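You operate a simulated robot arm through the tools that you are given. There is no shell and no other tool. Be economical: measure what you need, move in short steps, check, and stop when the job is done.

Carry out the task below with a simulated robot arm. There is one attempt and no reset: what you move stays moved.

Task
Stand the jar with a red lid beside the blue box. It goes on the side that lies toward x -0.7, y -0.7 (a direction in the base frame), with about 3 cm between them.
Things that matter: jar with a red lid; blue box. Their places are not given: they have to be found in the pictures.

The check looks at the end state, three seconds after you hand in, the way a careful person would. Anything else that was tipped, shoved, dropped, spilled or broken makes it a failure. Lids that push on must go on centred and level and be pressed home; caps that screw on are set level and turned clockwise until they are tight.

Robot
A 7-joint arm with a two-finger parallel gripper, fixed in place. Base frame: the origin is at the foot of the arm, x ahead of it, y to its left, z up; the work surface is at about z = 80. Lengths are in cm, angles in rad, forces in N, time in s.
With the tool pointing down near the work surface it reaches from about 30 to 70 cm from the base axis. Its first joint turns from -1.152 to 1.152 rad. Payload 1.57 kg.
The tool frame sits at the grasp point between the pads (the TCP): z along the fingers, y along the line on which they close. The tips reach 3 cm beyond it. The gripper opens to 11 cm. The fingers are 2.4 cm wide and 1.2 cm thick; the gripper's body (4.8 by 11.2 cm) begins 7.8 cm behind the TCP.
Orientation is told as [roll, pitch, yaw] about the base's x, y, z axes, in that order, counted from this pose: with the fingers straight down and closing along the base's y, the tool's x points along the base's -x, its y along +y and its z along -z.

Tools
- The arm moves only by the tool arm_command. Its argument "rows" is a list of rows, each a list of 5 numbers: the gripper command, from -1 (shut) to 1 (fully open), values between in proportion, then the shift along the tool's x, y, z in cm, then the turn about the tool's z in rad. In form: [[gripper, tx, ty, tz, twist], ...]. A call has 1 to 10 rows; each row is the pose to reach, as a shift and turn from the pose commanded when the call began, along the tool's axes at that moment. Each row takes 0.2 s and may step no farther than 5 cm and 0.15 rad from the row before; otherwise, or with a gripper value out of range, the whole call is refused. Where a pose cannot be reached the arm comes as near as it can. A force on the tool above 40 N (or 10 N above the force at the start of the call, whichever is more), or a blocked arm, ends the call early, and 0.2 s more pass. Each finger travels about 10.8 cm/s and halts on what it meets, pressing with about 25 N; the grip force reading is that of the motor and also rises with nothing between the fingers. The clock runs only during rows and for 0.2 s after the last one: add rows that repeat a pose to give the fingers time. It gives the time, the measured TCP pose, the force on the tool (base axes), the opening and the grip force at its end, in the units of the frame above (readings bear some noise), and new pictures: "pictures" is both (left out), scene, wrist or none.
- Cameras (640 x 400 px; columns grow to the right, rows downward): "scene" is fixed at [16.63, -39.73, 139.43]; the picture's right is [0.75, -0.66, 0.00], its down [-0.43, -0.49, -0.76] and it looks along [0.50, 0.57, -0.65] (base axes); focal length 350 px, centre (320, 200). "wrist" rides on the gripper at [-3.6, 0, -8] in the tool frame; the picture's right is [0.00, -1.00, 0.00], its down [0.97, 0.00, -0.24] and it looks along [0.24, 0.00, 0.97] (tool axes); focal length 218 px, centre (320, 200).
- probe_pixels(camera, pixels): for up to 12 pixels [column, row] of the newest picture of that camera ("zoom" is the newest enlarged one), the place [x, y, z] in the base frame of the surface seen there, good to about 0.2 cm. The clock stands still meanwhile.
- zoom(camera, box): a new picture of the part [left, top, right, bottom] of that camera's present view, enlarged. The clock stands still meanwhile.
- sign_off(): hands the job in; it is judged then, once.

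Keep the steps short. Do not move on a guess: measure, check each grasp and each placing, and mend mistakes. In all there are 60 turns and 120 pictures (those below and enlarged ones count). Leave the gripper open and the arm clear of the work at the hand-in unless told otherwise, and finish with a single line.

The tools are called after "Call:" as a command line: name --pt "numbers of a row" for each row, then --argument value for the rest, lists and objects as JSON in quotes. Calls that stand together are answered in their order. arm_command: Moves the arm, as the interface text tells. Its arguments: {"type":"object","properties":{"rows":{"type":"array"},"pictures":{"type":"string","enum":["both","scene","wrist","none"]}},"required":["rows"]} The other tools are called the same way: probe_pixels (camera, pixels) gives the place of the surface under pixels of a picture; zoom (camera, box) takes an enlarged picture of a part of a camera's view; sign_off () hands the job in.

At the start:

```text
clock: 0.0
tool_pos: [37.63, -3.63, 107.15]
tcp_rot: [0.0, -0.001, -0.001]
contact_force: [-0.4, 0.0, 0.1]
gripper_width: 11.01
gripper_force: 0.2
```

scene: 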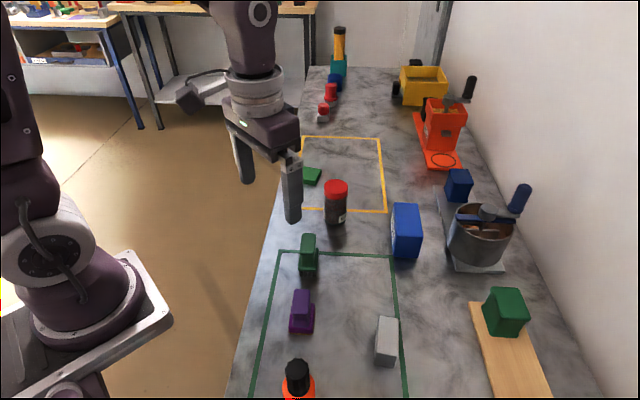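
wrist: 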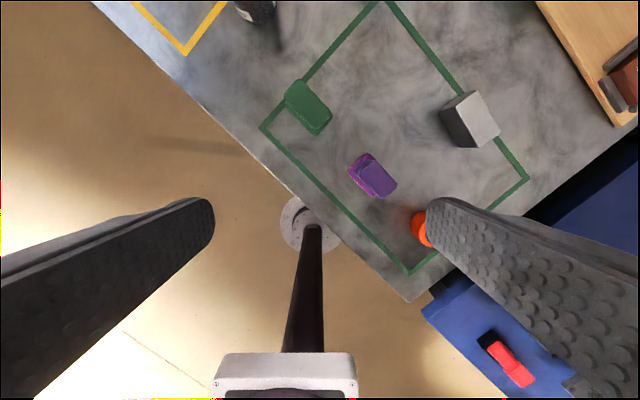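

I see a red-lidded jar near (336,203), a blue box near (406,232), and a smaller dark blue cube near (458,185). I'll enlarge this area to measure them.

Call:
zoom --camera "scene" --box '[270, 150, 510, 300]'

Call:
probe_pixels --camera "scene" --pixels '[[336, 185], [336, 193], [334, 215], [334, 224], [396, 205], [418, 205], [392, 252], [418, 257], [405, 240], [309, 240], [340, 240], [370, 235]]'

```text
2.67 times, centred on (390, 225) of scene
```

zoom: 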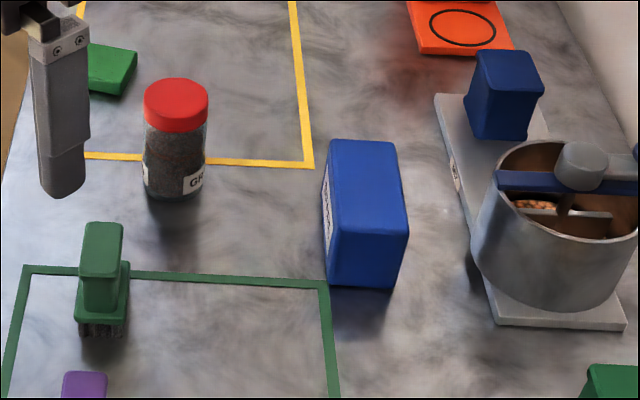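

```text
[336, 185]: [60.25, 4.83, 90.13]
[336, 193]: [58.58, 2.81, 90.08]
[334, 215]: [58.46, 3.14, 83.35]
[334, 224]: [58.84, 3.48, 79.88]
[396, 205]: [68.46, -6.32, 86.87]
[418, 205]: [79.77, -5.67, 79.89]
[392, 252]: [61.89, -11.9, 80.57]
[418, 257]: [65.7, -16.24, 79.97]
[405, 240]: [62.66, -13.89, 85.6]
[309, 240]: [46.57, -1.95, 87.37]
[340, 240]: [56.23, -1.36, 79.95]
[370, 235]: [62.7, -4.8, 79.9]
```

I'll probe the box's corners and faces and the jar lid's rim in the enlarged picture.

Call:
probe_pixels --camera "zoom" --pixels '[[334, 144], [392, 146], [402, 226], [342, 226], [334, 282], [385, 284], [326, 200], [370, 190], [148, 98], [204, 98], [176, 82], [176, 106]]'

Call:
probe_pixels --camera "zoom" --pixels '[[325, 185], [328, 265], [335, 240], [400, 245], [365, 240], [340, 215], [350, 228], [398, 160], [148, 180], [203, 180], [175, 160], [328, 220]]'

```text
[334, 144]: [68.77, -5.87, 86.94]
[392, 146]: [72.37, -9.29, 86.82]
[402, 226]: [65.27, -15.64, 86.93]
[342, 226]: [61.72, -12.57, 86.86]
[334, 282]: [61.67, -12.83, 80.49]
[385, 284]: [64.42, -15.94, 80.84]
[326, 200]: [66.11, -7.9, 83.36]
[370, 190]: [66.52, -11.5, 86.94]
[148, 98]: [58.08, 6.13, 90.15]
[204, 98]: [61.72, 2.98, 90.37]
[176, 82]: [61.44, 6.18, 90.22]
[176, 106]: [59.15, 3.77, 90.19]
```

```text
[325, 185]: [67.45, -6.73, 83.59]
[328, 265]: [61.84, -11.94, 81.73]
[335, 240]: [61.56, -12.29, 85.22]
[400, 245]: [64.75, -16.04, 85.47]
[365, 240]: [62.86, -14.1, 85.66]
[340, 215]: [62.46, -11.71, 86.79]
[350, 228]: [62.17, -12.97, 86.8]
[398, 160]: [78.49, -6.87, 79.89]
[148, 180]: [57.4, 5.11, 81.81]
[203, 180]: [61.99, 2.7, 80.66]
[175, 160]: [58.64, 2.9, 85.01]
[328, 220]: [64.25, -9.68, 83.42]
```

Measured so far:
- **Box:** the face toward (-0.7,-0.7) runs from about (61.5,-12.3) to (65,-16.3).
- **Jar:** the axis is about (59.95,4.55), the top is at z 90.2 and the diameter is about 5.
- **Goal:** about (59.1,-18.1).

Next I check what stands near the goal and near the jar: the grey block, the green brush and the green slab.

Call:
probe_pixels --camera "scene" --pixels '[[381, 318], [397, 319], [378, 358], [394, 365], [395, 342], [405, 279], [312, 184], [320, 172], [301, 270], [316, 270], [306, 236], [448, 265]]'

Call:
arm_command --pt "1 -3.8 1.4 0 -0.125" --pt "1 -7.5 2.8 0 -0.25" --pt "1 -11.2 4.1 0 -0.375" --pt "1 -15 5.5 0 -0.5" --pt "1 -18.7 6.9 0 -0.625" --pt "1 -22.3 8.2 0 -0.745" --pt "1 -22.3 8.2 0 -0.745" --pt "1 -22.3 8.2 0 -0.745"

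```text
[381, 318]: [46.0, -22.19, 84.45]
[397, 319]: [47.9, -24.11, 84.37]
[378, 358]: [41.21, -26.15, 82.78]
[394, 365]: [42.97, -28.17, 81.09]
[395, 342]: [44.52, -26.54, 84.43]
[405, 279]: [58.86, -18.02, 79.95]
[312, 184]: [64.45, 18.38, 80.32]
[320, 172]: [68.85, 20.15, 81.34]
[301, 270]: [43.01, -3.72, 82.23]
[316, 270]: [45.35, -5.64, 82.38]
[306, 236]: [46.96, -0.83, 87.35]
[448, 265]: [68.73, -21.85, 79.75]
```

```text
clock: 1.8
tool_pos: [59.96, 4.54, 107.22]
tcp_rot: [0.0, 0.0, 0.746]
contact_force: [0.0, -0.3, 0.0]
gripper_width: 11.0
gripper_force: 0.0
```

scene: 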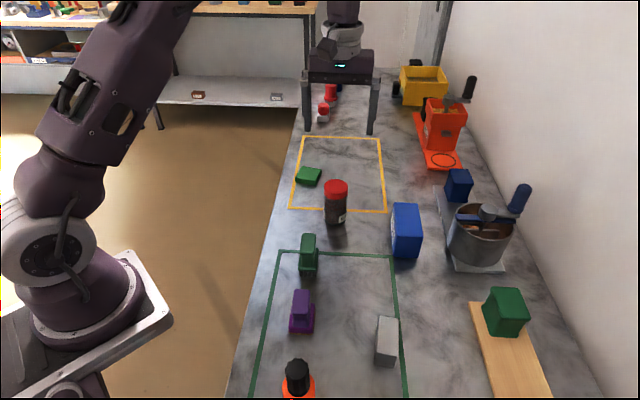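
wrist: 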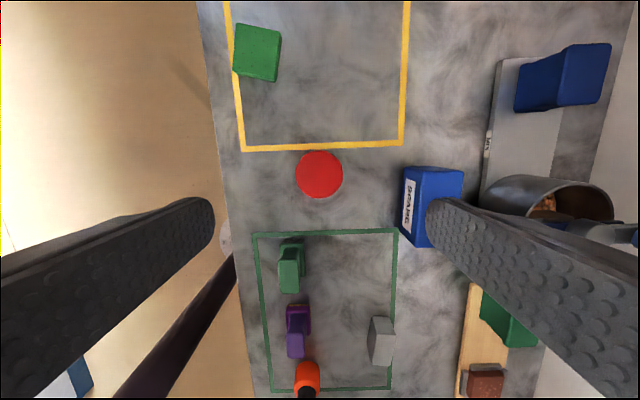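

The jar's lid sits centred between the fingers at (319,175), and both finger paths are free. I'll go straight down to z≈85 in two calls, checking partway.

Call:
arm_command --pt "1 0 0 3 0" --pt "1 0 0 6 0" --pt "1 0 0 9 0" --pt "1 0 0 12 0" --pt "1 0 0 12 0"

```text
clock: 3.0
tool_pos: [60.03, 4.45, 95.12]
tcp_rot: [0.0, 0.0, 0.745]
contact_force: [0.5, -0.3, -0.4]
gripper_width: 11.02
gripper_force: 0.1
```

scene: 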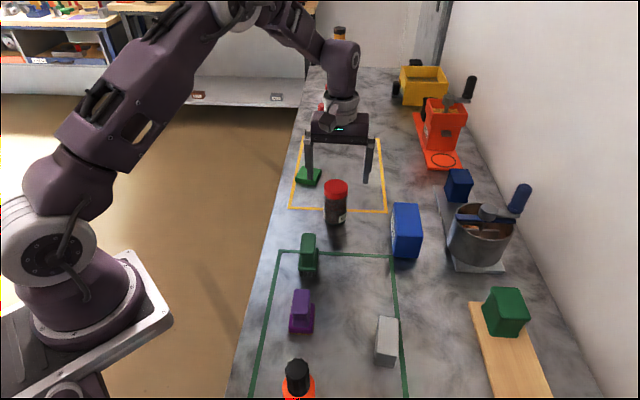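
wrist: 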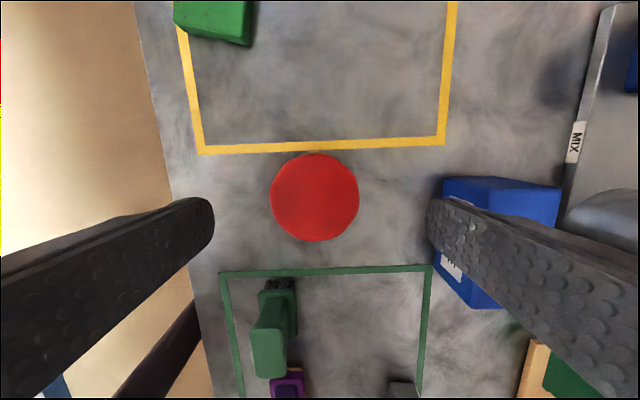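

The lid seems slightly off-centre here (315,197). I'll probe its rim from the wrist camera to refine the axis.

Call:
probe_pixels --camera "wrist" --pixels '[[274, 197], [355, 197], [315, 157], [315, 237], [315, 197], [286, 168], [344, 226]]'

```text
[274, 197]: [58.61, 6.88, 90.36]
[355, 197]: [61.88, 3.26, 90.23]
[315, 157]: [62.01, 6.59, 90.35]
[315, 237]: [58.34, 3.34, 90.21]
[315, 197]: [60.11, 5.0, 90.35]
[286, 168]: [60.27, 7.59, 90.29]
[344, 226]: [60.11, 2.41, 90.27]
```

The jar axis is about (60.2,5.0) and the lid is about 5.3 across. I'll shift by (-0.5,+0.3) in the tool frame and go down to z≈85.

Call:
arm_command --pt "1 -0.5 0.28 0 0" --pt "1 -0.5 0.28 3 0" --pt "1 -0.5 0.28 6 0" --pt "1 -0.5 0.28 8.5 0" --pt "1 -0.5 0.28 10.2 0" --pt "1 -0.5 0.28 10.2 0"

```text
clock: 4.4
tool_pos: [60.04, 4.95, 84.86]
tcp_rot: [-0.001, 0.0, 0.743]
contact_force: [0.0, -0.2, 0.1]
gripper_width: 10.98
gripper_force: 0.0
```

scene: 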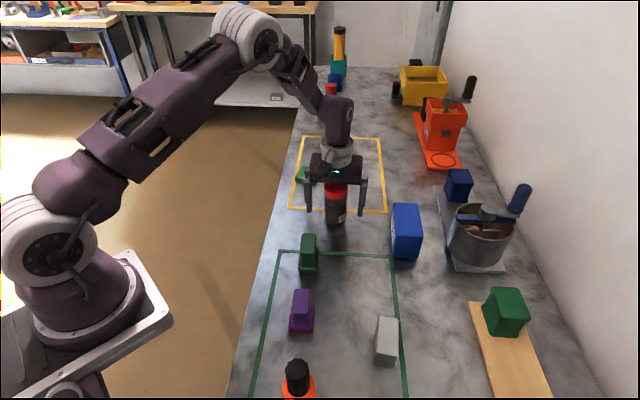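
wrist: 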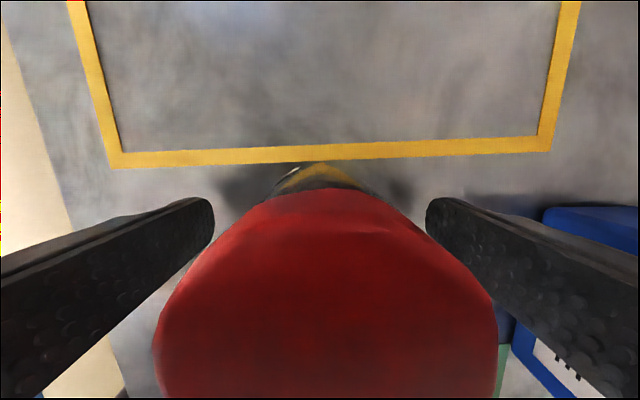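

The fingers stand on either side of the jar at z≈84.9. I'll close them slowly around it.

Call:
arm_command --pt "0.5 0 0 0 0" --pt "0.2 0 0 0 0" --pt "0.0 0 0 0 0" --pt "-0.2 0 0 0 0" --pt "-0.5 0 0 0 0" --pt "-1 0 0 0 0" --pt "-1 0 0 0 0"

```text
clock: 6.0
tool_pos: [60.05, 5.06, 84.95]
tcp_rot: [0.0, -0.001, 0.746]
contact_force: [0.2, -1.1, 0.8]
gripper_width: 5.37
gripper_force: 24.8
```

scene: 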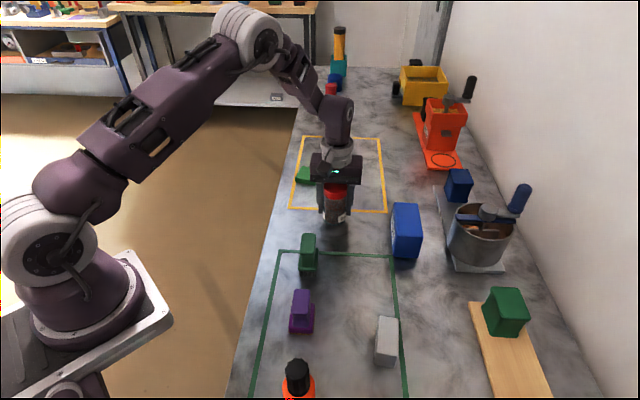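
wrist: 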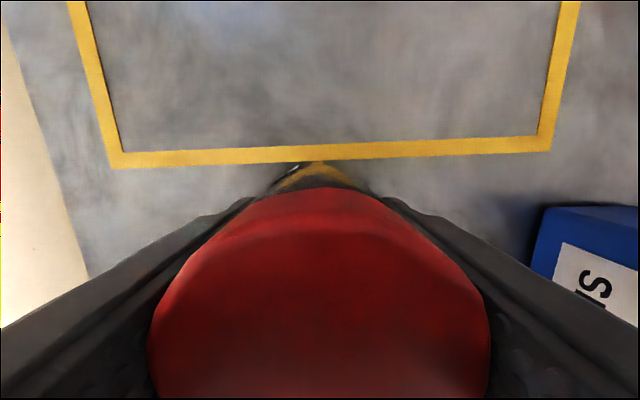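

The grip is firm: 5.37 wide at 24.8 N. The jar radius is therefore 2.68, which puts the goal at (58.9,-18.2). I'll lift it 10 cm.

Call:
arm_command --pt "-1 0 0 -1 0" --pt "-1 0 0 -3 0" --pt "-1 0 0 -5.5 0" --pt "-1 0 0 -8 0" --pt "-1 0 0 -10 0" --pt "-1 0 0 -10 0"

```text
clock: 7.4
tool_pos: [59.93, 5.19, 95.08]
tcp_rot: [0.0, 0.0, 0.744]
contact_force: [-0.1, -0.4, -1.8]
gripper_width: 5.41
gripper_force: 24.8
```

scene: 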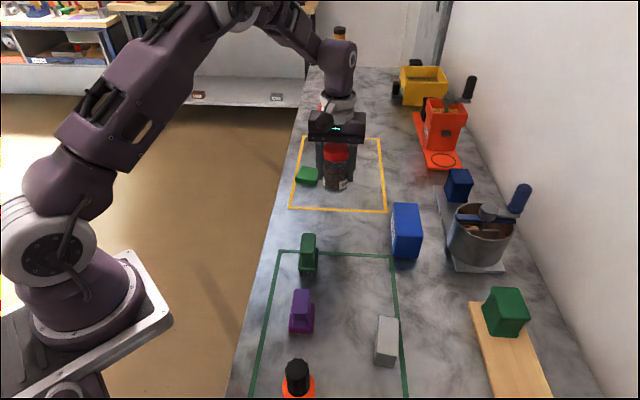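
wrist: 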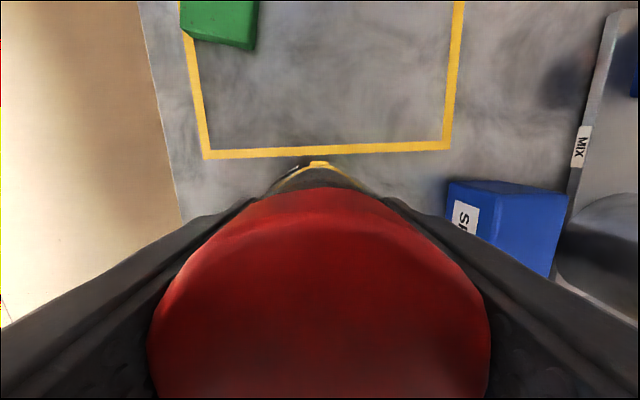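

The jar hangs upright, with its bottom at z≈90, above the box top at 87. I'll carry it across by 16.68 along tool x and -16.34 along tool y.

Call:
arm_command --pt "-1 1.5 -1.5 0 0" --pt "-1 4 -3.9 0 0" --pt "-1 6.7 -6.5 0 0" --pt "-1 9.4 -9.2 0 0" --pt "-1 12.1 -11.9 0 0" --pt "-1 14.6 -14.3 0 0" --pt "-1 16.1 -15.8 0 0" --pt "-1 16.68 -16.34 0 0" --pt "-1 16.68 -16.34 0 0"

```text
clock: 9.4
tool_pos: [58.95, -18.36, 94.8]
tcp_rot: [0.0, 0.0, 0.745]
contact_force: [-1.0, -0.8, -3.0]
gripper_width: 5.4
gripper_force: 25.3
```

scene: 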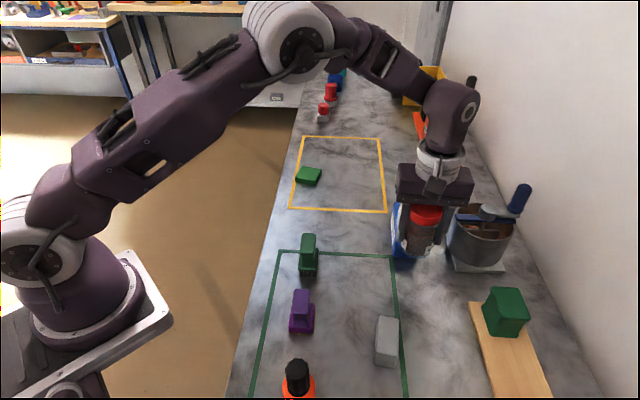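
wrist: 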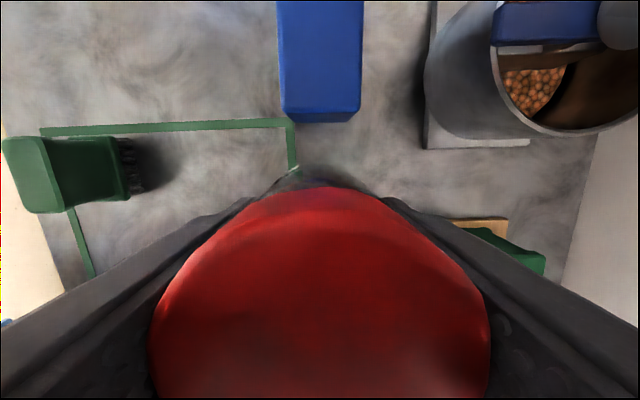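

The box face is centred ahead of the jar, at columns 278–363 in the wrist view. I'll lower to about 0.5 cm above the table and check.

Call:
arm_command --pt "-1 0 0 2 0" --pt "-1 0 0 4.5 0" --pt "-1 0 0 7 0" --pt "-1 0 0 8.8 0" --pt "-1 0 0 9.5 0" --pt "-1 0 0 9.5 0"

Call:
zoom --camera "scene" --box '[320, 170, 520, 295]'

```text
clock: 10.8
tool_pos: [58.87, -18.3, 85.42]
tcp_rot: [0.001, 0.001, 0.746]
contact_force: [-0.7, 0.5, -2.5]
gripper_width: 5.44
gripper_force: 24.6
```

scene: 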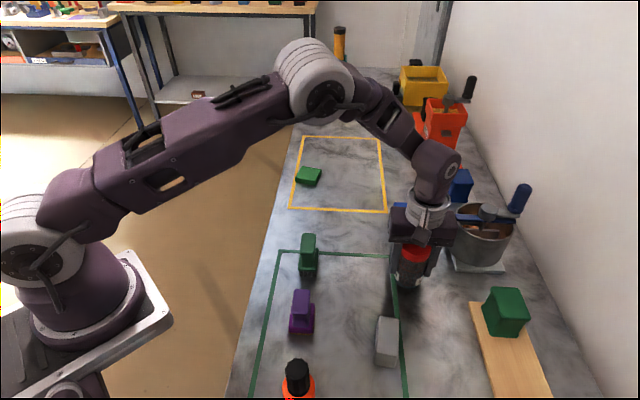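
wrist: 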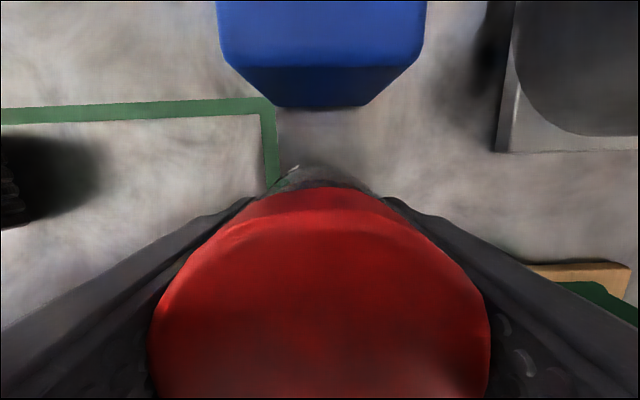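

```text
3.20 times, centred on (420, 232) of scene
```

zoom: 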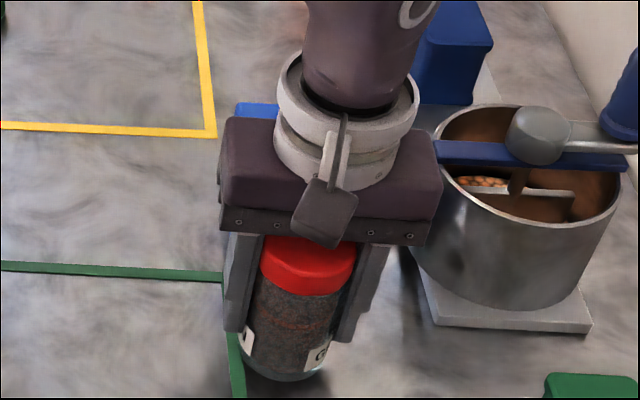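

I'll measure the gap now by probing the box face and the jar's near side in the wrist view.

Call:
probe_pixels --camera "wrist" --pixels '[[320, 85], [280, 85], [360, 85], [320, 103], [320, 187], [320, 195], [320, 175], [320, 225], [320, 120]]'

```text
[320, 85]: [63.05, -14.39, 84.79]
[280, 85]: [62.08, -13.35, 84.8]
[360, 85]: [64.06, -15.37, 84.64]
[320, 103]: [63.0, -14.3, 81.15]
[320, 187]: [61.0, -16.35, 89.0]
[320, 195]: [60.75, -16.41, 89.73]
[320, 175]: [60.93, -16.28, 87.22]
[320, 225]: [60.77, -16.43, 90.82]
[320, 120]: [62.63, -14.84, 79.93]
```

The gap from jar to box measures about 2.85 cm, and the jar is centred on the face. I'll lower the last half centimetre gently, watching the force.

Call:
arm_command --pt "-1 0 0 0.2 0" --pt "-1 0 0 0.35 0" --pt "-1 0 0 0.48 0" --pt "-1 0 0 0.48 0" --pictures "wrist"

```text
clock: 11.8
tool_pos: [58.86, -18.31, 85.15]
tcp_rot: [0.0, 0.001, 0.746]
contact_force: [0.4, 1.3, -2.0]
gripper_width: 5.41
gripper_force: 25.2
```

wrist: 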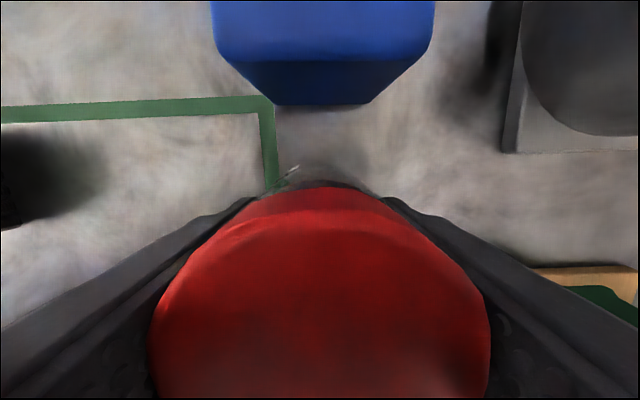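

The force is still about -2 N, so the jar's weight still hangs from the gripper. I'll go a little lower until it touches.

Call:
arm_command --pt "-1 0 0 0.08 0" --pt "-1 0 0 0.15 0" --pt "-1 0 0 0.15 0" --pictures "none"

```text
clock: 12.6
tool_pos: [58.81, -18.21, 84.85]
tcp_rot: [-0.002, 0.001, 0.745]
contact_force: [0.1, -1.6, 4.1]
gripper_width: 5.39
gripper_force: 25.1
```

The force is now +4 N, so the jar stands on the table. I'll open the fingers moderately, to about 8.5 cm.

Call:
arm_command --pt "0.0 0 0 0 0" --pt "0.2 0 0 0 0" --pt "0.4 0 0 0 0" --pt "0.55 0 0 0 0" --pt "0.55 0 0 0 0"

```text
clock: 13.8
tool_pos: [58.94, -18.16, 84.82]
tcp_rot: [0.0, 0.001, 0.746]
contact_force: [-1.0, 0.3, 0.2]
gripper_width: 8.53
gripper_force: 0.0
```

scene: 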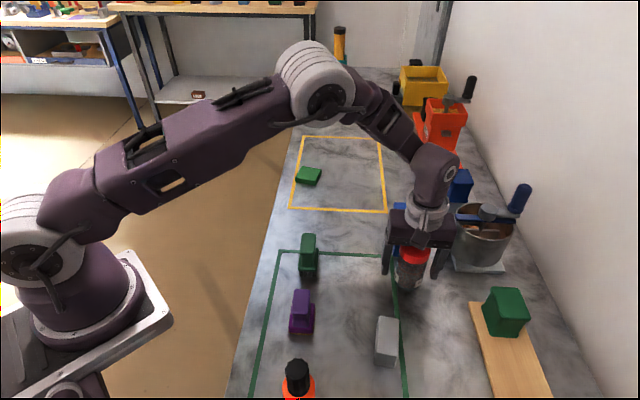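
wrist: 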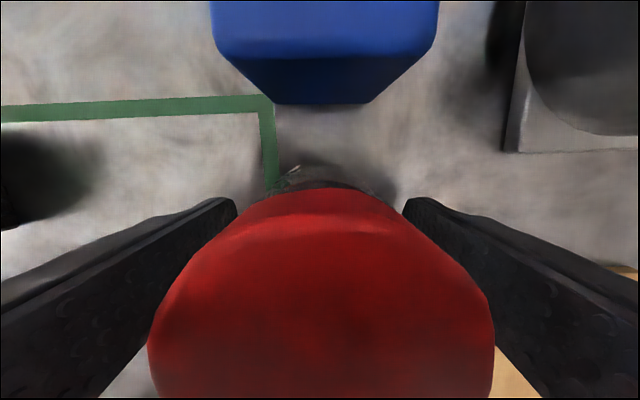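

The jar is free of both fingers. I'll rise straight up by 18 cm, then swing back toward the base to clear the view.

Call:
arm_command --pt "0.55 0 0 -1.5 0" --pt "0.55 0 0 -4 0" --pt "0.55 0 0 -7 0" --pt "0.55 0 0 -10 0" --pt "0.55 0 0 -14 0" --pt "0.55 0 0 -18 0" --pt "0.55 3.5 0 -18 0" --pt "0.8 7 0 -18 0" --pt "1 10 0 -18 0" --pt "1 10 0 -18 0"

Call:
zoom --camera "scene" --box '[320, 170, 520, 295]'

```text
clock: 16.0
tool_pos: [51.53, -24.98, 102.95]
tcp_rot: [0.0, -0.001, 0.745]
contact_force: [-0.3, 0.2, -0.6]
gripper_width: 11.01
gripper_force: 0.1
```

scene: 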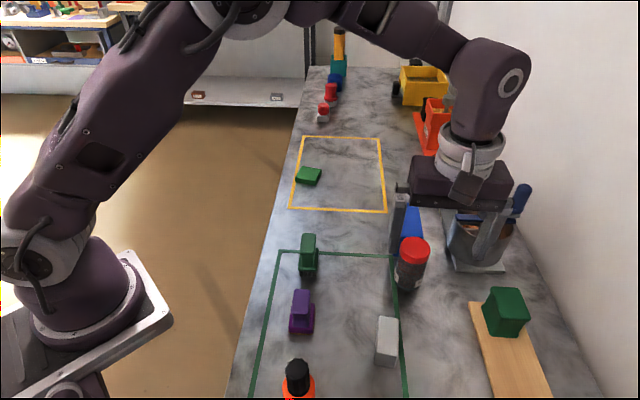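
wrist: 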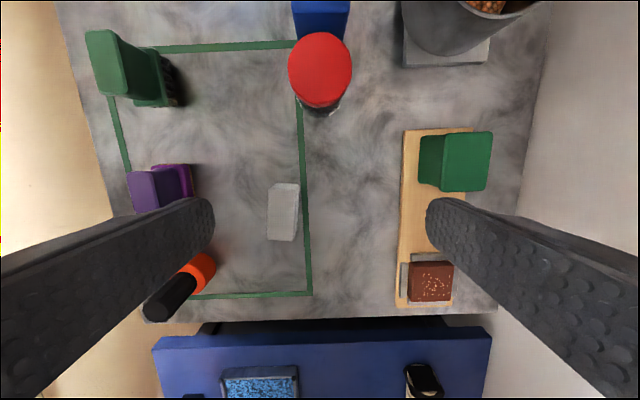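

```text
3.20 times, centred on (420, 232) of scene
```

zoom: 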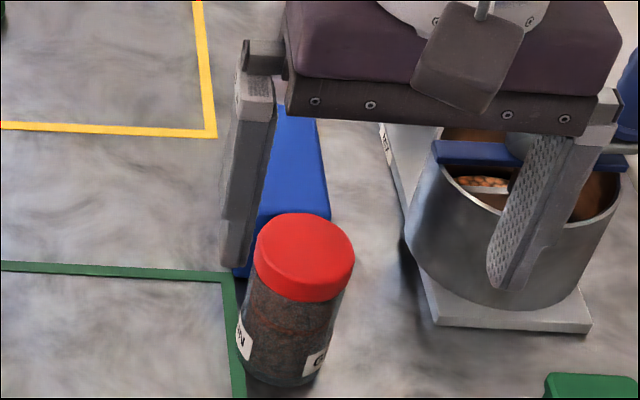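

The jar stands upright and nothing else has moved. I'll probe its lid to confirm the final place.

Call:
probe_pixels --camera "zoom" --pixels '[[258, 245], [352, 245], [305, 217], [305, 272], [305, 245], [280, 360], [268, 190], [285, 112]]'

```text
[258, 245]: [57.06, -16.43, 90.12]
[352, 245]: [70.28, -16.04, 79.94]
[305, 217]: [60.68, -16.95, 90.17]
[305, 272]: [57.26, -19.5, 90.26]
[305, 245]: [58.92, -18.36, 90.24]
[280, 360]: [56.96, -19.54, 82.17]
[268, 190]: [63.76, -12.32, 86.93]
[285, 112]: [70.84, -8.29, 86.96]
```

The lid centre is at about (58.9,-18.3) with its top level at 90.2, so the gap is about 3 cm on the correct side. The gripper is open and clear, so I'm handing in.

Call:
sign_off

```text
The job is handed in.
```

The red-lidded jar stands upright beside the blue box on its (-0.7, -0.7) side, with a gap of about 3 cm, and nothing else was moved.
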